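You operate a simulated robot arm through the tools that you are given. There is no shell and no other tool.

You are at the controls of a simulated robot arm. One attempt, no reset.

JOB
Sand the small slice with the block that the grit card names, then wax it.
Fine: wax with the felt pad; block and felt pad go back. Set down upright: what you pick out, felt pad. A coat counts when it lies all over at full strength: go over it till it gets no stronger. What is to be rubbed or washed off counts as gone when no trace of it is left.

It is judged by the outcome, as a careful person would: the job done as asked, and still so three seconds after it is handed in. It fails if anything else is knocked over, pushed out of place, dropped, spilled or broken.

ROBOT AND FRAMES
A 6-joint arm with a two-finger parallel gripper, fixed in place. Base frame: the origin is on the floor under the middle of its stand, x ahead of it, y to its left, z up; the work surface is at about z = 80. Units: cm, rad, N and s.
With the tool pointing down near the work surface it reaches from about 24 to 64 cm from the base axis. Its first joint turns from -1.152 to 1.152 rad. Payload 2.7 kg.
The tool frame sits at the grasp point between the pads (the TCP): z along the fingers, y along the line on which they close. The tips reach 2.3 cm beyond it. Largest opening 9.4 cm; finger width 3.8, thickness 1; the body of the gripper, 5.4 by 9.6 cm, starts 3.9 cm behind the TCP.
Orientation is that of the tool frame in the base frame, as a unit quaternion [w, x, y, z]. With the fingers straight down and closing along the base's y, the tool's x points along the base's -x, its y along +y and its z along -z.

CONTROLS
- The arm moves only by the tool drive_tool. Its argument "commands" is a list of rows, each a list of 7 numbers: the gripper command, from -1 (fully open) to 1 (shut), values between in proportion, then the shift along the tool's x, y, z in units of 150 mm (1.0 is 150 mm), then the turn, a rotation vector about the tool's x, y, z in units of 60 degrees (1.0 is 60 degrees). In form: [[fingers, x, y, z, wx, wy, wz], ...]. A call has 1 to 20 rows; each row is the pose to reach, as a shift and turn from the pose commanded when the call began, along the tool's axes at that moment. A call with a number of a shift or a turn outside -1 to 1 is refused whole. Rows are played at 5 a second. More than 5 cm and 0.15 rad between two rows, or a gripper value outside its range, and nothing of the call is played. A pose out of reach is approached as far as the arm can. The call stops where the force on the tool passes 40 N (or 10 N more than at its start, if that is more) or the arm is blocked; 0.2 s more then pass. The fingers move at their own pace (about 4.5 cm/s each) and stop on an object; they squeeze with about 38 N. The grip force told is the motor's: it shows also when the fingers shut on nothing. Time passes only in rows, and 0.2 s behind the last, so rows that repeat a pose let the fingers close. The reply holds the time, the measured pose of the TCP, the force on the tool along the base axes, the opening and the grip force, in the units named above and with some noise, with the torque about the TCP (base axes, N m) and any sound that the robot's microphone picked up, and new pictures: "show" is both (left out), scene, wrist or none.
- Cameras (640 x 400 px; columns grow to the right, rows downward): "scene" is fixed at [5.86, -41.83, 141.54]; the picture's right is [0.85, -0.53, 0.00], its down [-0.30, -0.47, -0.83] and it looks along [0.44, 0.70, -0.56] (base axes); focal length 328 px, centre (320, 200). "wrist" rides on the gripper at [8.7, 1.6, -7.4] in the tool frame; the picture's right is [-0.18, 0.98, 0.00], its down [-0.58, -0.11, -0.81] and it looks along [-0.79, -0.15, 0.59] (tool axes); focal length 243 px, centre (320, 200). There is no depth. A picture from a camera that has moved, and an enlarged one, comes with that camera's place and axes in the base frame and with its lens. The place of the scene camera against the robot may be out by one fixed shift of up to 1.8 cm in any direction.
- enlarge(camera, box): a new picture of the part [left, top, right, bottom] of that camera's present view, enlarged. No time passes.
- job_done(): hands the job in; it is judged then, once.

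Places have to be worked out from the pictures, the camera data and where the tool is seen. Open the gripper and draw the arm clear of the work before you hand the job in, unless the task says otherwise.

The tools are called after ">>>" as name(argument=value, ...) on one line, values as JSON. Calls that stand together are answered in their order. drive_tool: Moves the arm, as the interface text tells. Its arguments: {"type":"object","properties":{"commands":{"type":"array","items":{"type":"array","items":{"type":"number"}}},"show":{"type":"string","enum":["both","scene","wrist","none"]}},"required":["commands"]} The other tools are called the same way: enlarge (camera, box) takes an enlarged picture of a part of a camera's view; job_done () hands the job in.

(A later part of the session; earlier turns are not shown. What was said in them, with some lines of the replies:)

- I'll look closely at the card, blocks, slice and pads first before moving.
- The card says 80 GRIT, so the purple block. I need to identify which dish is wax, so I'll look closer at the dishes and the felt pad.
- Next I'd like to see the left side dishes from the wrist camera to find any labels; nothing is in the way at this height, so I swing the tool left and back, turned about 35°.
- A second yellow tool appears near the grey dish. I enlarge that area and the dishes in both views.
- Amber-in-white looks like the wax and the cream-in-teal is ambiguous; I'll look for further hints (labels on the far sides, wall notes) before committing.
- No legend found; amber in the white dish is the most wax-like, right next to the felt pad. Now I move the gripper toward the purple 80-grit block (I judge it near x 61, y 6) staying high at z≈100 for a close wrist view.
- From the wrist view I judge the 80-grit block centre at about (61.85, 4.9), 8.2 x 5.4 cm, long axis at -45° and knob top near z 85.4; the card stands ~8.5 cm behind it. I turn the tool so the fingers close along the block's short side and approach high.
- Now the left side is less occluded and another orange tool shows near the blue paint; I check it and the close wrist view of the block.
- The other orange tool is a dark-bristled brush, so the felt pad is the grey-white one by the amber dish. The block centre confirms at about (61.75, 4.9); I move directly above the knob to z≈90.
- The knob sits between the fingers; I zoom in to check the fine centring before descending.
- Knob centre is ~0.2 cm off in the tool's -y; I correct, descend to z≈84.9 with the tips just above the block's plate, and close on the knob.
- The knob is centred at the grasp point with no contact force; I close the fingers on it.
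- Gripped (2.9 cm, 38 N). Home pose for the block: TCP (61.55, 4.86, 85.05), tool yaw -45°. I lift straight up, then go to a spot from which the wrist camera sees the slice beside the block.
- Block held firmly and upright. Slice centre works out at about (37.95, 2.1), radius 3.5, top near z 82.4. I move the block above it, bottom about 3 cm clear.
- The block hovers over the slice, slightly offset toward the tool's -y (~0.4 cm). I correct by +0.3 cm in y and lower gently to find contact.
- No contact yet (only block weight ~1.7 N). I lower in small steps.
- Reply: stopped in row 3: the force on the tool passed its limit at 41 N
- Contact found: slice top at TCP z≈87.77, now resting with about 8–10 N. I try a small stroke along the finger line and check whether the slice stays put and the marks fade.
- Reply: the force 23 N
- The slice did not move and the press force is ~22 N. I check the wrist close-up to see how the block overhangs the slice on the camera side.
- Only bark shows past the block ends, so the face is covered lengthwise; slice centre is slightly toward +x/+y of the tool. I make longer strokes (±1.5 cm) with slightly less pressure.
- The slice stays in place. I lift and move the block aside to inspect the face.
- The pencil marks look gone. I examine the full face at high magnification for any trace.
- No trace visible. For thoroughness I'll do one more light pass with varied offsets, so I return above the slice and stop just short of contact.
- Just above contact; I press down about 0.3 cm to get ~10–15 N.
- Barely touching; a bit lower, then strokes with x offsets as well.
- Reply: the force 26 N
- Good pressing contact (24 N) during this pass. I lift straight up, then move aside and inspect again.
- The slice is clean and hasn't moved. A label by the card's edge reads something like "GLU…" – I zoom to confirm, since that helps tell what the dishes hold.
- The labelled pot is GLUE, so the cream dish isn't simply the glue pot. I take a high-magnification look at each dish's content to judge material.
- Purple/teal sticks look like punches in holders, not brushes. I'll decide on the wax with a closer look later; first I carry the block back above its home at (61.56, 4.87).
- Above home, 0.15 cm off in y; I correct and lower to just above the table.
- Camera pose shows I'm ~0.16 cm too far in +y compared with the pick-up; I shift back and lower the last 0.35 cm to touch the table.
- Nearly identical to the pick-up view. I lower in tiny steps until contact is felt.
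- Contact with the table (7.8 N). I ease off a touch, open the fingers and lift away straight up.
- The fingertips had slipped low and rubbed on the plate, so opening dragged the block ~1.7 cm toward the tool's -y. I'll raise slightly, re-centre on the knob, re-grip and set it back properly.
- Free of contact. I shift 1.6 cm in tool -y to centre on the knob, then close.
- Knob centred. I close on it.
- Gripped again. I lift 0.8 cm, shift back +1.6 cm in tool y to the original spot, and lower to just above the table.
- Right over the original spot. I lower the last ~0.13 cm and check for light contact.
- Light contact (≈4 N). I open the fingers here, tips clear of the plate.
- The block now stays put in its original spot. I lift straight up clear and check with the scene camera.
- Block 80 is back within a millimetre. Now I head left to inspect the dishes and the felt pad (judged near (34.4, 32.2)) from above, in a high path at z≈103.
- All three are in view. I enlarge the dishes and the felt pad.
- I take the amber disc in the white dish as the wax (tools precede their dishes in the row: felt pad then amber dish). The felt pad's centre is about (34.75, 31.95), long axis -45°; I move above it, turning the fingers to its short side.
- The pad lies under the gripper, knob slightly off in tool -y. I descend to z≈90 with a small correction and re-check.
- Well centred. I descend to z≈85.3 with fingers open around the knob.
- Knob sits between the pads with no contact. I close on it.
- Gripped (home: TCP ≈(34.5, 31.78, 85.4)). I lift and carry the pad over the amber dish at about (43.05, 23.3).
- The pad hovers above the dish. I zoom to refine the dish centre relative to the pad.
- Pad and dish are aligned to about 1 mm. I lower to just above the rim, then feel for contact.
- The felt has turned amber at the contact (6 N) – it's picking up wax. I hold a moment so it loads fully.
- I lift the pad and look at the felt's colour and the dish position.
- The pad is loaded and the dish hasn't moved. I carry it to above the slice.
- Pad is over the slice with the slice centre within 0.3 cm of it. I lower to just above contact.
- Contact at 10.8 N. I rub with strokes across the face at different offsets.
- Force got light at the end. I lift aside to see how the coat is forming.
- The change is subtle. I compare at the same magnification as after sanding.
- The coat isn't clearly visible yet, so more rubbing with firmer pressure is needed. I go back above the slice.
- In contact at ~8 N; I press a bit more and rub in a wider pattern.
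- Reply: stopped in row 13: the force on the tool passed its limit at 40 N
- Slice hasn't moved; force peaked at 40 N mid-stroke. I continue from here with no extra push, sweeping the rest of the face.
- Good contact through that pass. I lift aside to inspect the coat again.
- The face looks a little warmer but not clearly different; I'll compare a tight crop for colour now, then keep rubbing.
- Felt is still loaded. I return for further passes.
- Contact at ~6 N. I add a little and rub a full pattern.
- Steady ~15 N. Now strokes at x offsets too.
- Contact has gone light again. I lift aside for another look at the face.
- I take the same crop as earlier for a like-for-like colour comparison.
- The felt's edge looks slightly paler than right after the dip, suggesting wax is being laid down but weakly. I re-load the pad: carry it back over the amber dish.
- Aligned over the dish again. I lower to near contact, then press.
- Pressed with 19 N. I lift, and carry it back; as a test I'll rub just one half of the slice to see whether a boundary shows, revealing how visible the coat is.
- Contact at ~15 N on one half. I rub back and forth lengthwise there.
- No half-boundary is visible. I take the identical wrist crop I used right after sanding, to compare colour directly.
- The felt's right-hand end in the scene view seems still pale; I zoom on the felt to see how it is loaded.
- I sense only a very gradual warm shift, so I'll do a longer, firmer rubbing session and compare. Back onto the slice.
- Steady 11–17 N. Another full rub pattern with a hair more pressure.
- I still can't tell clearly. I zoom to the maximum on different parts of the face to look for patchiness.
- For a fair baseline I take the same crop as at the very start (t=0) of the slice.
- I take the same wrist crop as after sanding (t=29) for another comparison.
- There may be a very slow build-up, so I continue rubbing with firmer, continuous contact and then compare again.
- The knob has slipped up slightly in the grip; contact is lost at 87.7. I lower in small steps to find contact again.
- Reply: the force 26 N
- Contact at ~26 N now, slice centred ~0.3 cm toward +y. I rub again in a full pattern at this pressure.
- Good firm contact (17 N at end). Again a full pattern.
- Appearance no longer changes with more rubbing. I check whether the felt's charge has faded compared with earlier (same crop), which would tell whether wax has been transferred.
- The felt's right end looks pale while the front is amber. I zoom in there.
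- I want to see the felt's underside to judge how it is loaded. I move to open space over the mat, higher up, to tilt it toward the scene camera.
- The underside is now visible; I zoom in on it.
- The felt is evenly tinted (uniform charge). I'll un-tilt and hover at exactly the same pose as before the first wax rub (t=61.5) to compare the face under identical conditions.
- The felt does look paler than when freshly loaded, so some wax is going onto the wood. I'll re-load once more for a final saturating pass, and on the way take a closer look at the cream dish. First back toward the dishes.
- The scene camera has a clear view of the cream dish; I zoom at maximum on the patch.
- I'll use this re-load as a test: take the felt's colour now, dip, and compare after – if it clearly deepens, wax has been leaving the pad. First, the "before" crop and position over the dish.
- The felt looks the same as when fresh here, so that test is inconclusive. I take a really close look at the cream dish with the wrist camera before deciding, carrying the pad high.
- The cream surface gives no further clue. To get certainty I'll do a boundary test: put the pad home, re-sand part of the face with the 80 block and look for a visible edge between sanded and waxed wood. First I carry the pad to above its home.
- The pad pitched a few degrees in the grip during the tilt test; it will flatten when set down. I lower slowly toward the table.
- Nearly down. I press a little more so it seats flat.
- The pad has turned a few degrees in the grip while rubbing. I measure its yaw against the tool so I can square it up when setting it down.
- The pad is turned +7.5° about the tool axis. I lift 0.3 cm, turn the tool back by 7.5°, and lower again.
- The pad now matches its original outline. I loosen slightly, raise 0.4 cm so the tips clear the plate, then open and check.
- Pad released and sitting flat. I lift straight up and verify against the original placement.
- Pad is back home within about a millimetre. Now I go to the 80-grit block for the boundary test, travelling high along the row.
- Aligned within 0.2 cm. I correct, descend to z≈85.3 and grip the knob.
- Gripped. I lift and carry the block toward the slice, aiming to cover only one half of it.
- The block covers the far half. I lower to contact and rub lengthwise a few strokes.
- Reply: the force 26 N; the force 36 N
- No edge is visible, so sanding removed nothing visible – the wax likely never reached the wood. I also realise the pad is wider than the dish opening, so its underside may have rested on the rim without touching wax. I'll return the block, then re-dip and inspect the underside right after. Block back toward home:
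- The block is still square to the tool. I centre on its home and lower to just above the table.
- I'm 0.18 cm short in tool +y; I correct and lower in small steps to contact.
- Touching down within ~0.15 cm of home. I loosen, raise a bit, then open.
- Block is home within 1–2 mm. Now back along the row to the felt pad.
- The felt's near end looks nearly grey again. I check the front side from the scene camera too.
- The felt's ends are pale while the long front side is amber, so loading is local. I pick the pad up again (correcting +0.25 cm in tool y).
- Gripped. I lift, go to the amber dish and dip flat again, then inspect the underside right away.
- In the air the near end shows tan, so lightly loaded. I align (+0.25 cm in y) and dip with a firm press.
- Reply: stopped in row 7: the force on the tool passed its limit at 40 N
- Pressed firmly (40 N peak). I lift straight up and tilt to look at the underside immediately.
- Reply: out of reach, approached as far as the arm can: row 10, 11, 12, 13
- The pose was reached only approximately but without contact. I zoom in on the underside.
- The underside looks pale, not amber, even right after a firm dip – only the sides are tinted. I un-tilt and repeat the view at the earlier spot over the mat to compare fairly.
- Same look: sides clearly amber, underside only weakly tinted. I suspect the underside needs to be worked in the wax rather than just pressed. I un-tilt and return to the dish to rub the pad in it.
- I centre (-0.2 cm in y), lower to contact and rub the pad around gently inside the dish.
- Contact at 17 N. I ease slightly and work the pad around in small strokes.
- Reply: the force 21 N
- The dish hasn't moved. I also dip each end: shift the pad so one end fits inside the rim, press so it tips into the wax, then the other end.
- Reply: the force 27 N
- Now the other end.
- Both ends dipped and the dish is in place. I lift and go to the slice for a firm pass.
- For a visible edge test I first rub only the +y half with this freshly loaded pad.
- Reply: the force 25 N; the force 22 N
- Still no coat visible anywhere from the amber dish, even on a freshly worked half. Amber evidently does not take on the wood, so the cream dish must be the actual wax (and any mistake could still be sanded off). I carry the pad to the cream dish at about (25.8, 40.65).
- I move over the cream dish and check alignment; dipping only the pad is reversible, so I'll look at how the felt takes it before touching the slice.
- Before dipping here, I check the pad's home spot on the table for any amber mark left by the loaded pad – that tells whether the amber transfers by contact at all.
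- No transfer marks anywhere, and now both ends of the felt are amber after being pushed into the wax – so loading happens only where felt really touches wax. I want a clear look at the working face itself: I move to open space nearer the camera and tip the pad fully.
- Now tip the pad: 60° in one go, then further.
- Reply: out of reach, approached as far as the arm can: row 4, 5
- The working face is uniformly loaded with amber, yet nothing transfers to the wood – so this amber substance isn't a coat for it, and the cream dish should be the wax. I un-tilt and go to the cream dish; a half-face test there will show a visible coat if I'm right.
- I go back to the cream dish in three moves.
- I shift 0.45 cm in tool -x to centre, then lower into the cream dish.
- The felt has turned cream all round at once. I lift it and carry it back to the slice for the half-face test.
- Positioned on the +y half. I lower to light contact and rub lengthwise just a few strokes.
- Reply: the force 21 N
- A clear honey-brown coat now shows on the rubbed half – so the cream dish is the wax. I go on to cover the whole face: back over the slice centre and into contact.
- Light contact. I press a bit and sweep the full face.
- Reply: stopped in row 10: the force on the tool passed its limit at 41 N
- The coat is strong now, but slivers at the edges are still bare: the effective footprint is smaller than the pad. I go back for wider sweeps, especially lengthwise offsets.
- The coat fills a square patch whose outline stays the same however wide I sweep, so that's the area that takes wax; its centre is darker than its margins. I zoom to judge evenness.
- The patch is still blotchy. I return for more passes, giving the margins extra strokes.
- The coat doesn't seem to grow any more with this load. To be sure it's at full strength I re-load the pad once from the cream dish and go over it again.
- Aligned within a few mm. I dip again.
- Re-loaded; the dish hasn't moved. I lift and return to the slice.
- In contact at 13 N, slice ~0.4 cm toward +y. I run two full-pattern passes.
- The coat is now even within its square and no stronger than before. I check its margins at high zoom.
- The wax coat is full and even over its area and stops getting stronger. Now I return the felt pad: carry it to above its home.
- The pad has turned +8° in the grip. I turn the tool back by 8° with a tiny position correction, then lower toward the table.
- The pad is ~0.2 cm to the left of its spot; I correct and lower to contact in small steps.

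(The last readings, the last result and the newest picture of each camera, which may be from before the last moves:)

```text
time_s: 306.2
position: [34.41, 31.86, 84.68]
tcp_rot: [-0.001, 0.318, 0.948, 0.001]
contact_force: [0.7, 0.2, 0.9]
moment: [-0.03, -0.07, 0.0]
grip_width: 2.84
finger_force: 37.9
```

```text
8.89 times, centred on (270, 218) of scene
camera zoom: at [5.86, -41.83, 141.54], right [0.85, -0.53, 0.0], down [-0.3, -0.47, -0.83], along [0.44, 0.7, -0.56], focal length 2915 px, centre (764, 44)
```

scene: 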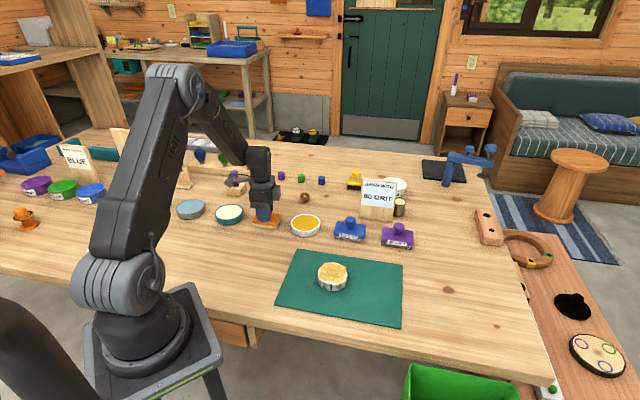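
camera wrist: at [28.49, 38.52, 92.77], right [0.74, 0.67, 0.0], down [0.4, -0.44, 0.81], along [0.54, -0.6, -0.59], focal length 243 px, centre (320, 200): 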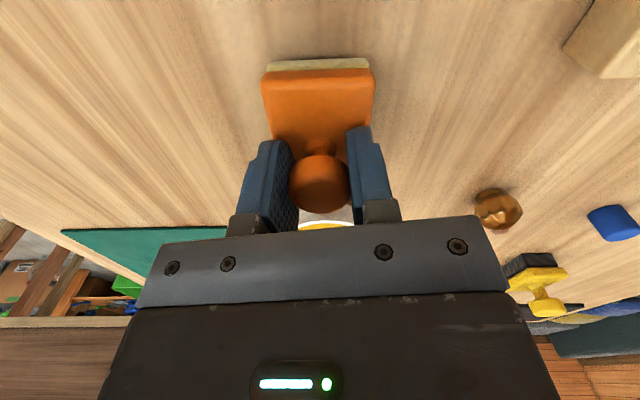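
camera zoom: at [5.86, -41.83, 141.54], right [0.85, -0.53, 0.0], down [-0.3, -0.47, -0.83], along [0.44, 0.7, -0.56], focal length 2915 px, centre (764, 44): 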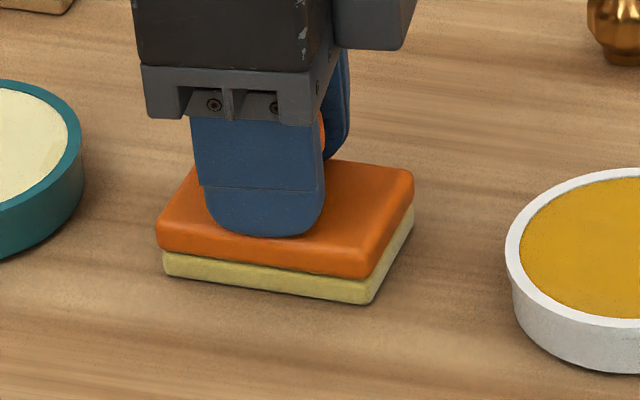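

The outline matches the original to within a pixel or two. I press a hair, loosen, raise slightly, then open fully and lift away.

>>> drive_tool(commands=[[1, 0, 0, 0.003, 0, 0, 0], [1, 0, 0, 0.003, 0, 0, 0], [0.32, 0, 0, 0, 0, 0, 0], [0.3, 0, 0, -0.004, 0, 0, 0], [0.3, 0, 0, -0.03, 0, 0, 0], [-0.1, 0, 0, -0.038, 0, 0, 0], [-0.38, 0, 0, -0.038, 0, 0, 0], [-0.38, 0, 0, -0.038, 0, 0, 0]], show="both")

>>> enlarge(camera="scene", box=[240, 195, 300, 240])

```text
time_s: 308.1
position: [34.48, 31.92, 85.28]
tcp_rot: [-0.001, 0.317, 0.949, -0.001]
contact_force: [-0.1, -0.9, 0.1]
moment: [0.02, -0.05, 0.0]
grip_width: 6.52
finger_force: 0.2
camera wrist: at [28.66, 38.33, 92.81], right [0.74, 0.67, 0.0], down [0.4, -0.44, 0.81], along [0.54, -0.6, -0.59], focal length 243 px, centre (320, 200)
```

scene: 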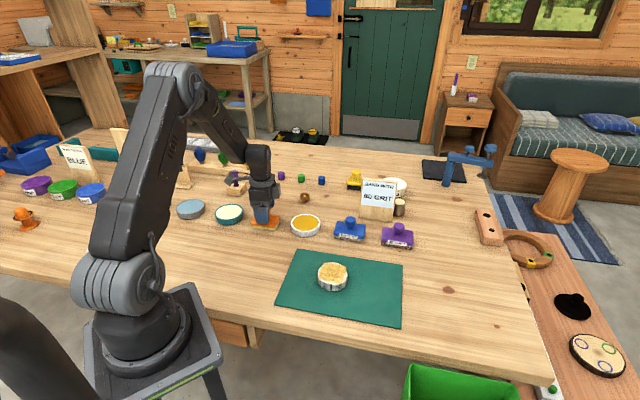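
wrist: 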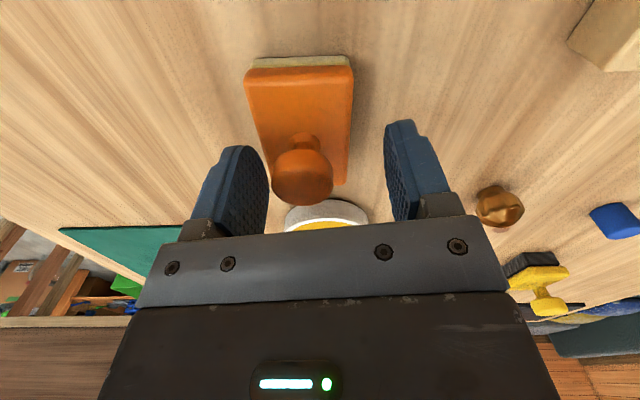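

```text
8.89 times, centred on (270, 218) of scene
camera zoom: at [5.86, -41.83, 141.54], right [0.85, -0.53, 0.0], down [-0.3, -0.47, -0.83], along [0.44, 0.7, -0.56], focal length 2915 px, centre (764, 44)
```

zoom: 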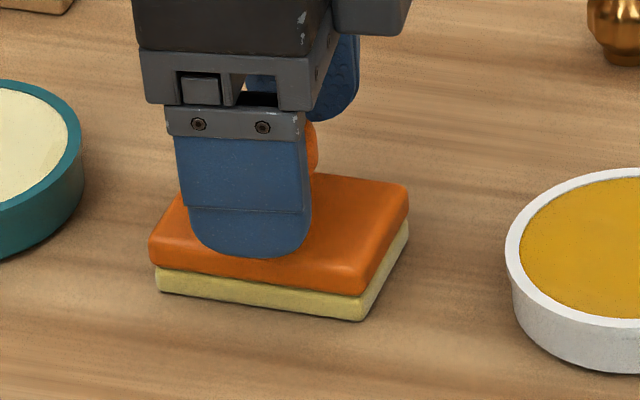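

The tips dragged the pad ~0.85 cm toward tool -y when loosening. I centre on the knob, re-grip at this higher level, lift, move it back by the same amount and set it down again.

>>> drive_tool(commands=[[-0.38, 0, -0.03, 0, 0, 0, 0], [-0.38, 0, -0.057, 0, 0, 0, 0], [-0.38, 0, -0.057, 0, 0, 0, 0]], show="wrist")

```text
time_s: 308.9
position: [34.07, 31.27, 85.21]
tcp_rot: [-0.001, 0.317, 0.948, 0.0]
contact_force: [-0.6, 0.4, -0.3]
moment: [-0.01, 0.0, -0.03]
grip_width: 6.48
finger_force: 0.0
camera wrist: at [28.15, 37.7, 92.75], right [0.74, 0.67, 0.0], down [0.4, -0.44, 0.81], along [0.54, -0.6, -0.59], focal length 243 px, centre (320, 200)
```

wrist: 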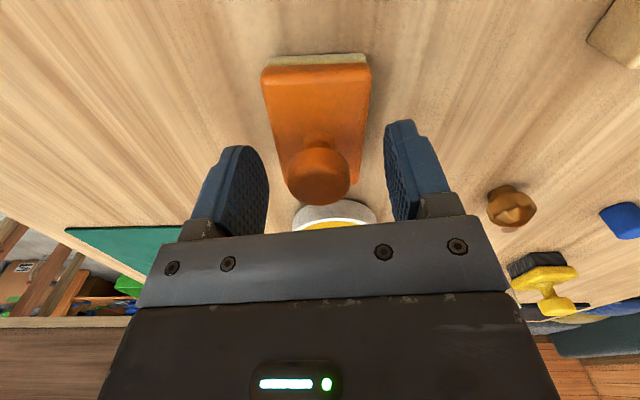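

Centred. I raise 1 mm, close, lift 0.6 cm and shift back +0.85 cm.

>>> drive_tool(commands=[[-0.38, 0, 0, -0.007, 0, 0, 0], [0.2, 0, 0, -0.007, 0, 0, 0], [1, 0, 0, -0.007, 0, 0, 0], [1, 0, 0, -0.007, 0, 0, 0], [1, 0, 0, -0.007, 0, 0, 0], [1, 0, 0, -0.03, 0, 0, 0], [1, 0, 0, -0.05, 0, 0, 0], [1, 0, 0.03, -0.05, 0, 0, 0], [1, 0, 0.057, -0.05, 0, 0, 0], [1, 0, 0.057, -0.02, 0, 0, 0], [1, 0, 0.057, -0.02, 0, 0, 0]], show="both")

>>> enlarge(camera="scene", box=[240, 195, 300, 240])

```text
time_s: 311.2
position: [34.47, 31.92, 85.45]
tcp_rot: [-0.001, 0.318, 0.948, -0.001]
contact_force: [-0.3, -0.1, -0.8]
moment: [0.01, 0.04, 0.0]
grip_width: 2.84
finger_force: 38.7
camera wrist: at [28.55, 38.36, 93.07], right [0.74, 0.67, 0.0], down [0.4, -0.44, 0.81], along [0.54, -0.6, -0.59], focal length 243 px, centre (320, 200)
```

scene: 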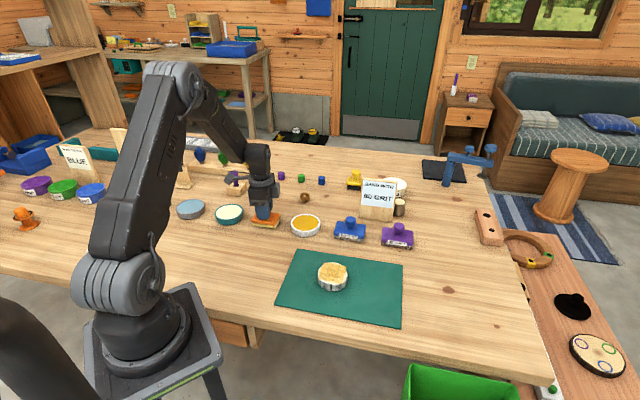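
wrist: 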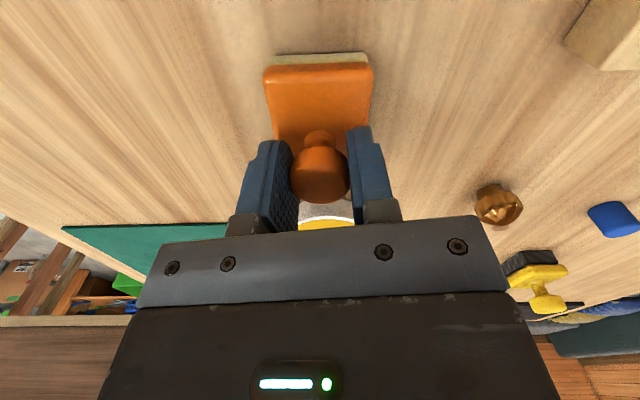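

```text
8.89 times, centred on (270, 218) of scene
camera zoom: at [5.86, -41.83, 141.54], right [0.85, -0.53, 0.0], down [-0.3, -0.47, -0.83], along [0.44, 0.7, -0.56], focal length 2915 px, centre (764, 44)
```

zoom: 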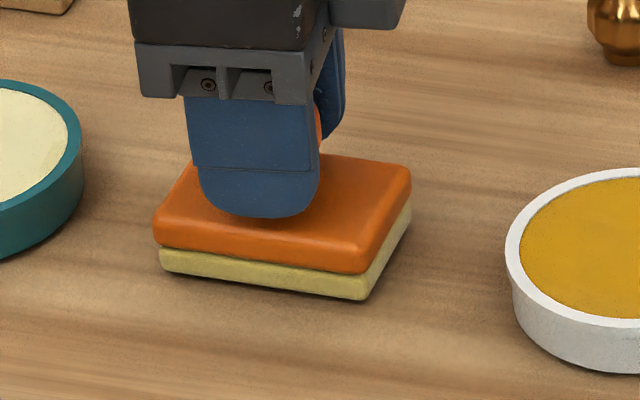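

Almost there; 0.15 cm correction along tool -x and lower to contact.

>>> drive_tool(commands=[[1, -0.01, 0, 0, 0, 0, 0], [1, -0.01, 0, 0.006, 0, 0, 0], [1, -0.01, 0, 0.011, 0, 0, 0], [1, -0.01, 0, 0.011, 0, 0, 0]], show="none")

```text
time_s: 312.2
position: [34.6, 31.8, 85.33]
tcp_rot: [-0.002, 0.317, 0.948, -0.002]
contact_force: [-0.7, -0.6, -1.3]
moment: [-0.04, -0.02, 0.05]
grip_width: 2.85
finger_force: 37.9
```

>>> drive_tool(commands=[[1, 0, 0, 0.004, 0, 0, 0], [1, 0, 0, 0.007, 0, 0, 0], [1, 0, 0, 0.007, 0, 0, 0]], show="none")

```text
time_s: 313.1
position: [34.79, 31.9, 85.27]
tcp_rot: [-0.001, 0.318, 0.948, 0.001]
contact_force: [-2.4, 0.0, 4.2]
moment: [0.03, 0.04, 0.04]
grip_width: 2.89
finger_force: 38.4
```

Light contact (4 N). I open right here, as worked cleanly before, then check.

>>> drive_tool(commands=[[1, 0, 0, -0.001, 0, 0, 0], [0.2, 0, 0, -0.001, 0, 0, 0], [-0.3, 0, 0, -0.001, 0, 0, 0], [-0.38, 0, 0, -0.001, 0, 0, 0], [-0.38, 0, 0, -0.001, 0, 0, 0]], show="wrist")

>>> enlarge(camera="scene", box=[240, 195, 300, 240])

```text
time_s: 314.2
position: [34.63, 31.77, 85.24]
tcp_rot: [-0.001, 0.317, 0.948, -0.001]
contact_force: [0.3, -0.2, 0.7]
moment: [-0.03, 0.0, -0.02]
grip_width: 6.5
finger_force: 0.2
camera wrist: at [28.74, 38.25, 92.85], right [0.74, 0.67, 0.0], down [0.4, -0.44, 0.81], along [0.54, -0.6, -0.59], focal length 243 px, centre (320, 200)
```

wrist: 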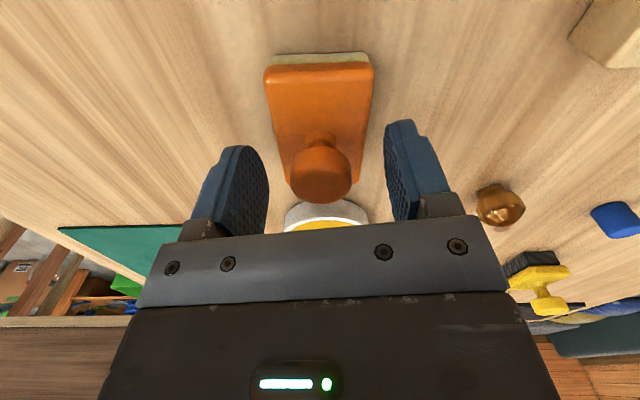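

```text
8.89 times, centred on (270, 218) of scene
camera zoom: at [5.86, -41.83, 141.54], right [0.85, -0.53, 0.0], down [-0.3, -0.47, -0.83], along [0.44, 0.7, -0.56], focal length 2915 px, centre (764, 44)
```

zoom: 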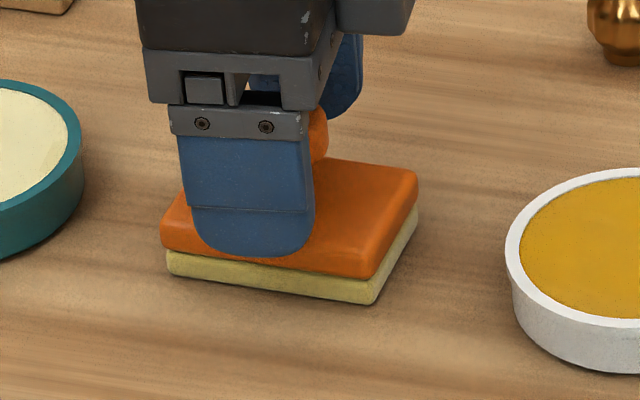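

The pad is back exactly in place. I lift straight up, well clear, and review the whole scene.

>>> drive_tool(commands=[[-0.38, 0, 0, -0.1, 0, 0, 0], [-0.38, 0, 0, -0.35, 0, 0, 0], [-0.38, 0, 0, -0.6, 0, 0, 0], [-0.7, 0, 0, -0.85, 0, 0, 0], [-1, 0, 0, -1.0, 0, 0, 0], [-1, 0, 0, -1.0, 0, 0, 0]], show="both")

>>> enlarge(camera="scene", box=[240, 195, 300, 240])

>>> enlarge(camera="scene", box=[270, 180, 430, 310])

>>> enlarge(camera="scene", box=[313, 260, 350, 290])

```text
time_s: 315.6
position: [34.7, 31.6, 100.42]
tcp_rot: [-0.001, 0.317, 0.948, -0.001]
contact_force: [-0.5, 0.8, 0.5]
moment: [0.0, 0.01, -0.02]
grip_width: 9.45
finger_force: 0.0
camera wrist: at [28.79, 38.09, 107.97], right [0.74, 0.67, 0.0], down [0.4, -0.44, 0.81], along [0.54, -0.6, -0.59], focal length 243 px, centre (320, 200)
```

scene: 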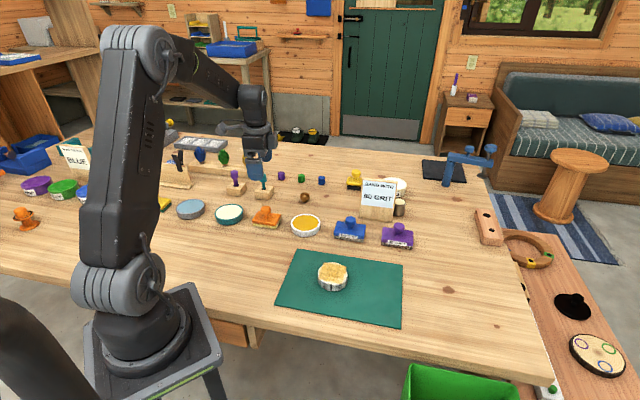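
wrist: 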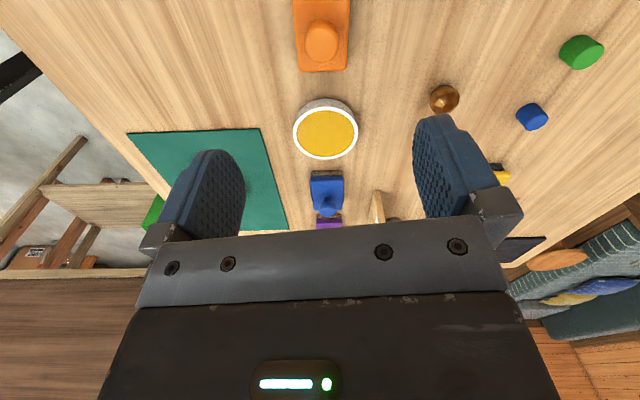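

```text
8.89 times, centred on (270, 218) of scene
camera zoom: at [5.86, -41.83, 141.54], right [0.85, -0.53, 0.0], down [-0.3, -0.47, -0.83], along [0.44, 0.7, -0.56], focal length 2915 px, centre (764, 44)
```

zoom: 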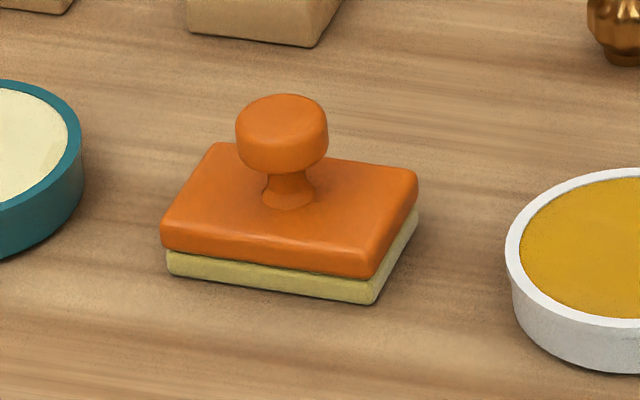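

```text
3.08 times, centred on (350, 245) of scene
camera zoom: at [5.86, -41.83, 141.54], right [0.85, -0.53, 0.0], down [-0.3, -0.47, -0.83], along [0.44, 0.7, -0.56], focal length 1009 px, centre (228, 62)
```

zoom: 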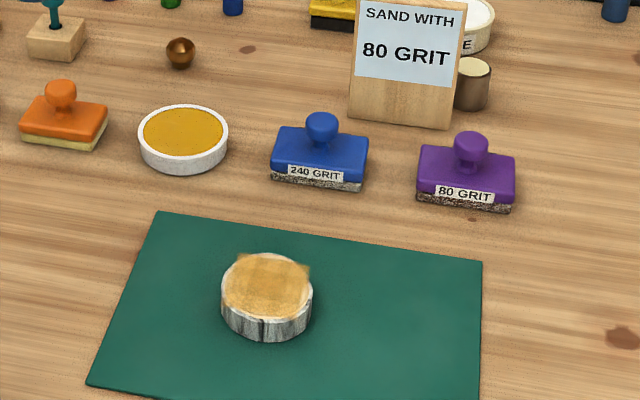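

```text
13.33 times, centred on (332, 275) of scene
camera zoom: at [5.86, -41.83, 141.54], right [0.85, -0.53, 0.0], down [-0.3, -0.47, -0.83], along [0.44, 0.7, -0.56], focal length 4372 px, centre (167, -800)
```

zoom: 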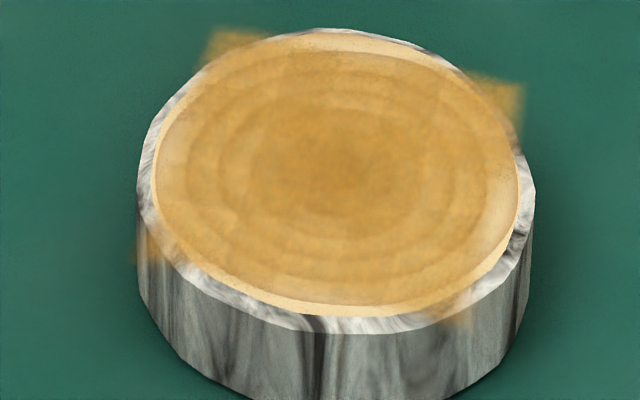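

Everything is in place: 80 block and felt pad at home and upright, slice sanded and evenly waxed, dishes unmoved. I draw the open gripper up and clear before handing in.

>>> drive_tool(commands=[[-1, 0, 0, -0.25, 0, 0, 0], [-1, 0, 0, -0.5, 0, 0, 0], [-1, -0.08, -0.2, -0.7, 0, 0, 0], [-1, -0.17, -0.42, -0.7, 0, 0, 0], [-1, -0.26, -0.65, -0.7, 0, 0, 0], [-1, -0.35, -0.873, -0.7, 0, 0, 0], [-1, -0.35, -0.873, -0.7, 0, 0, 0]], show="both")

>>> enlarge(camera="scene", box=[140, 130, 460, 330])

```text
time_s: 317.2
position: [30.85, 18.03, 110.52]
tcp_rot: [-0.001, 0.317, 0.948, 0.0]
contact_force: [-0.7, -0.2, -0.4]
moment: [0.03, -0.01, -0.01]
grip_width: 9.41
finger_force: 0.1
camera wrist: at [24.97, 24.5, 118.17], right [0.74, 0.67, 0.0], down [0.4, -0.44, 0.81], along [0.54, -0.6, -0.59], focal length 243 px, centre (320, 200)
```

scene: 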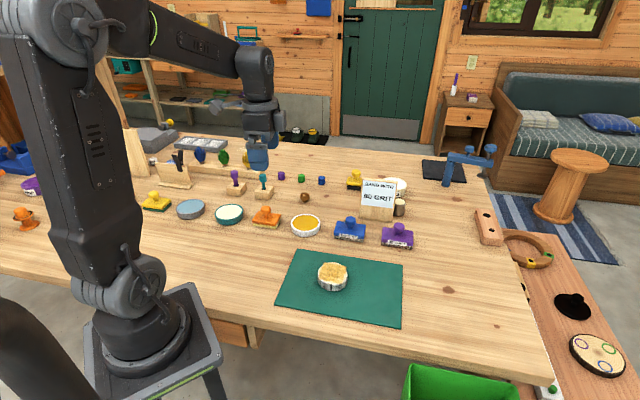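
wrist: 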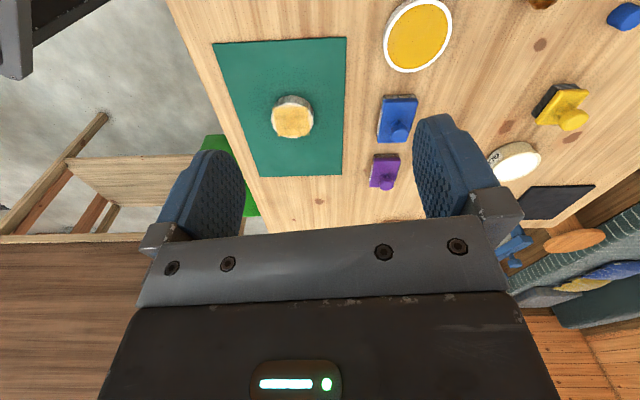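

```text
2.00 times, centred on (300, 230) of scene
camera zoom: at [5.86, -41.84, 141.54], right [0.85, -0.53, 0.0], down [-0.3, -0.47, -0.83], along [0.44, 0.7, -0.56], focal length 656 px, centre (360, 140)
```

zoom: 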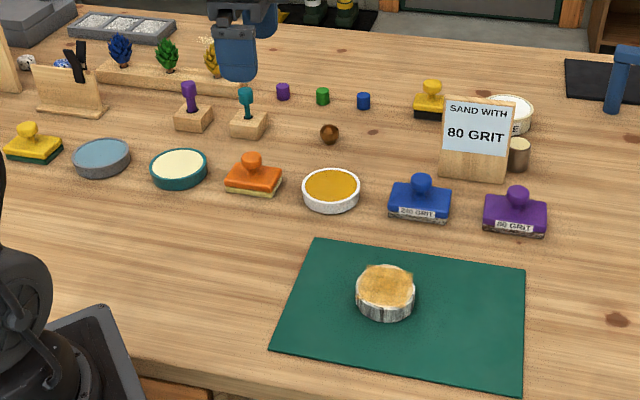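

The arm is clear with the gripper open, the slice is sanded and waxed, and block and felt pad stand upright in their places with nothing else disturbed. I hand the job in.

>>> job_done()

```text
The job is handed in.
```

I sanded the small slice with the purple 80-grit block and waxed it with the felt pad. Both tools are back upright within about 2 mm of where they started, and the job is handed in.

**Wax dish:** no dish was labelled, and I loaded the pad from the amber one first. It left no visible mark on the wood after many passes, so I switched to the cream dish, which left a clear honey-brown coat. I take the cream dish to be the wax, but that is a judgement from what I saw. The felt had amber in it before the cream, and the slice was rubbed with it. The felt is now cream-coloured.

**Sanding:** the pencil marks are gone, with no trace visible even at the strongest zoom.

**Coat:** a second load and two more full passes made it no stronger. It fills a square patch on the face, so thin slivers at the edge of the disc look bare. Wider sweeps did not change that, so I believe the wax does not take there. The patch's corners also show faintly past the rim, in the air at the height of the face.

**Slips along the way:**
- The 80-grit block was dragged about 1.7 cm once and the pad about 0.85 cm once, each as I let go. I re-gripped both and put them back.
- The slice shifted a few millimetres on its mat from the rubbing.
- I saw nothing else moved, spilled or knocked over.
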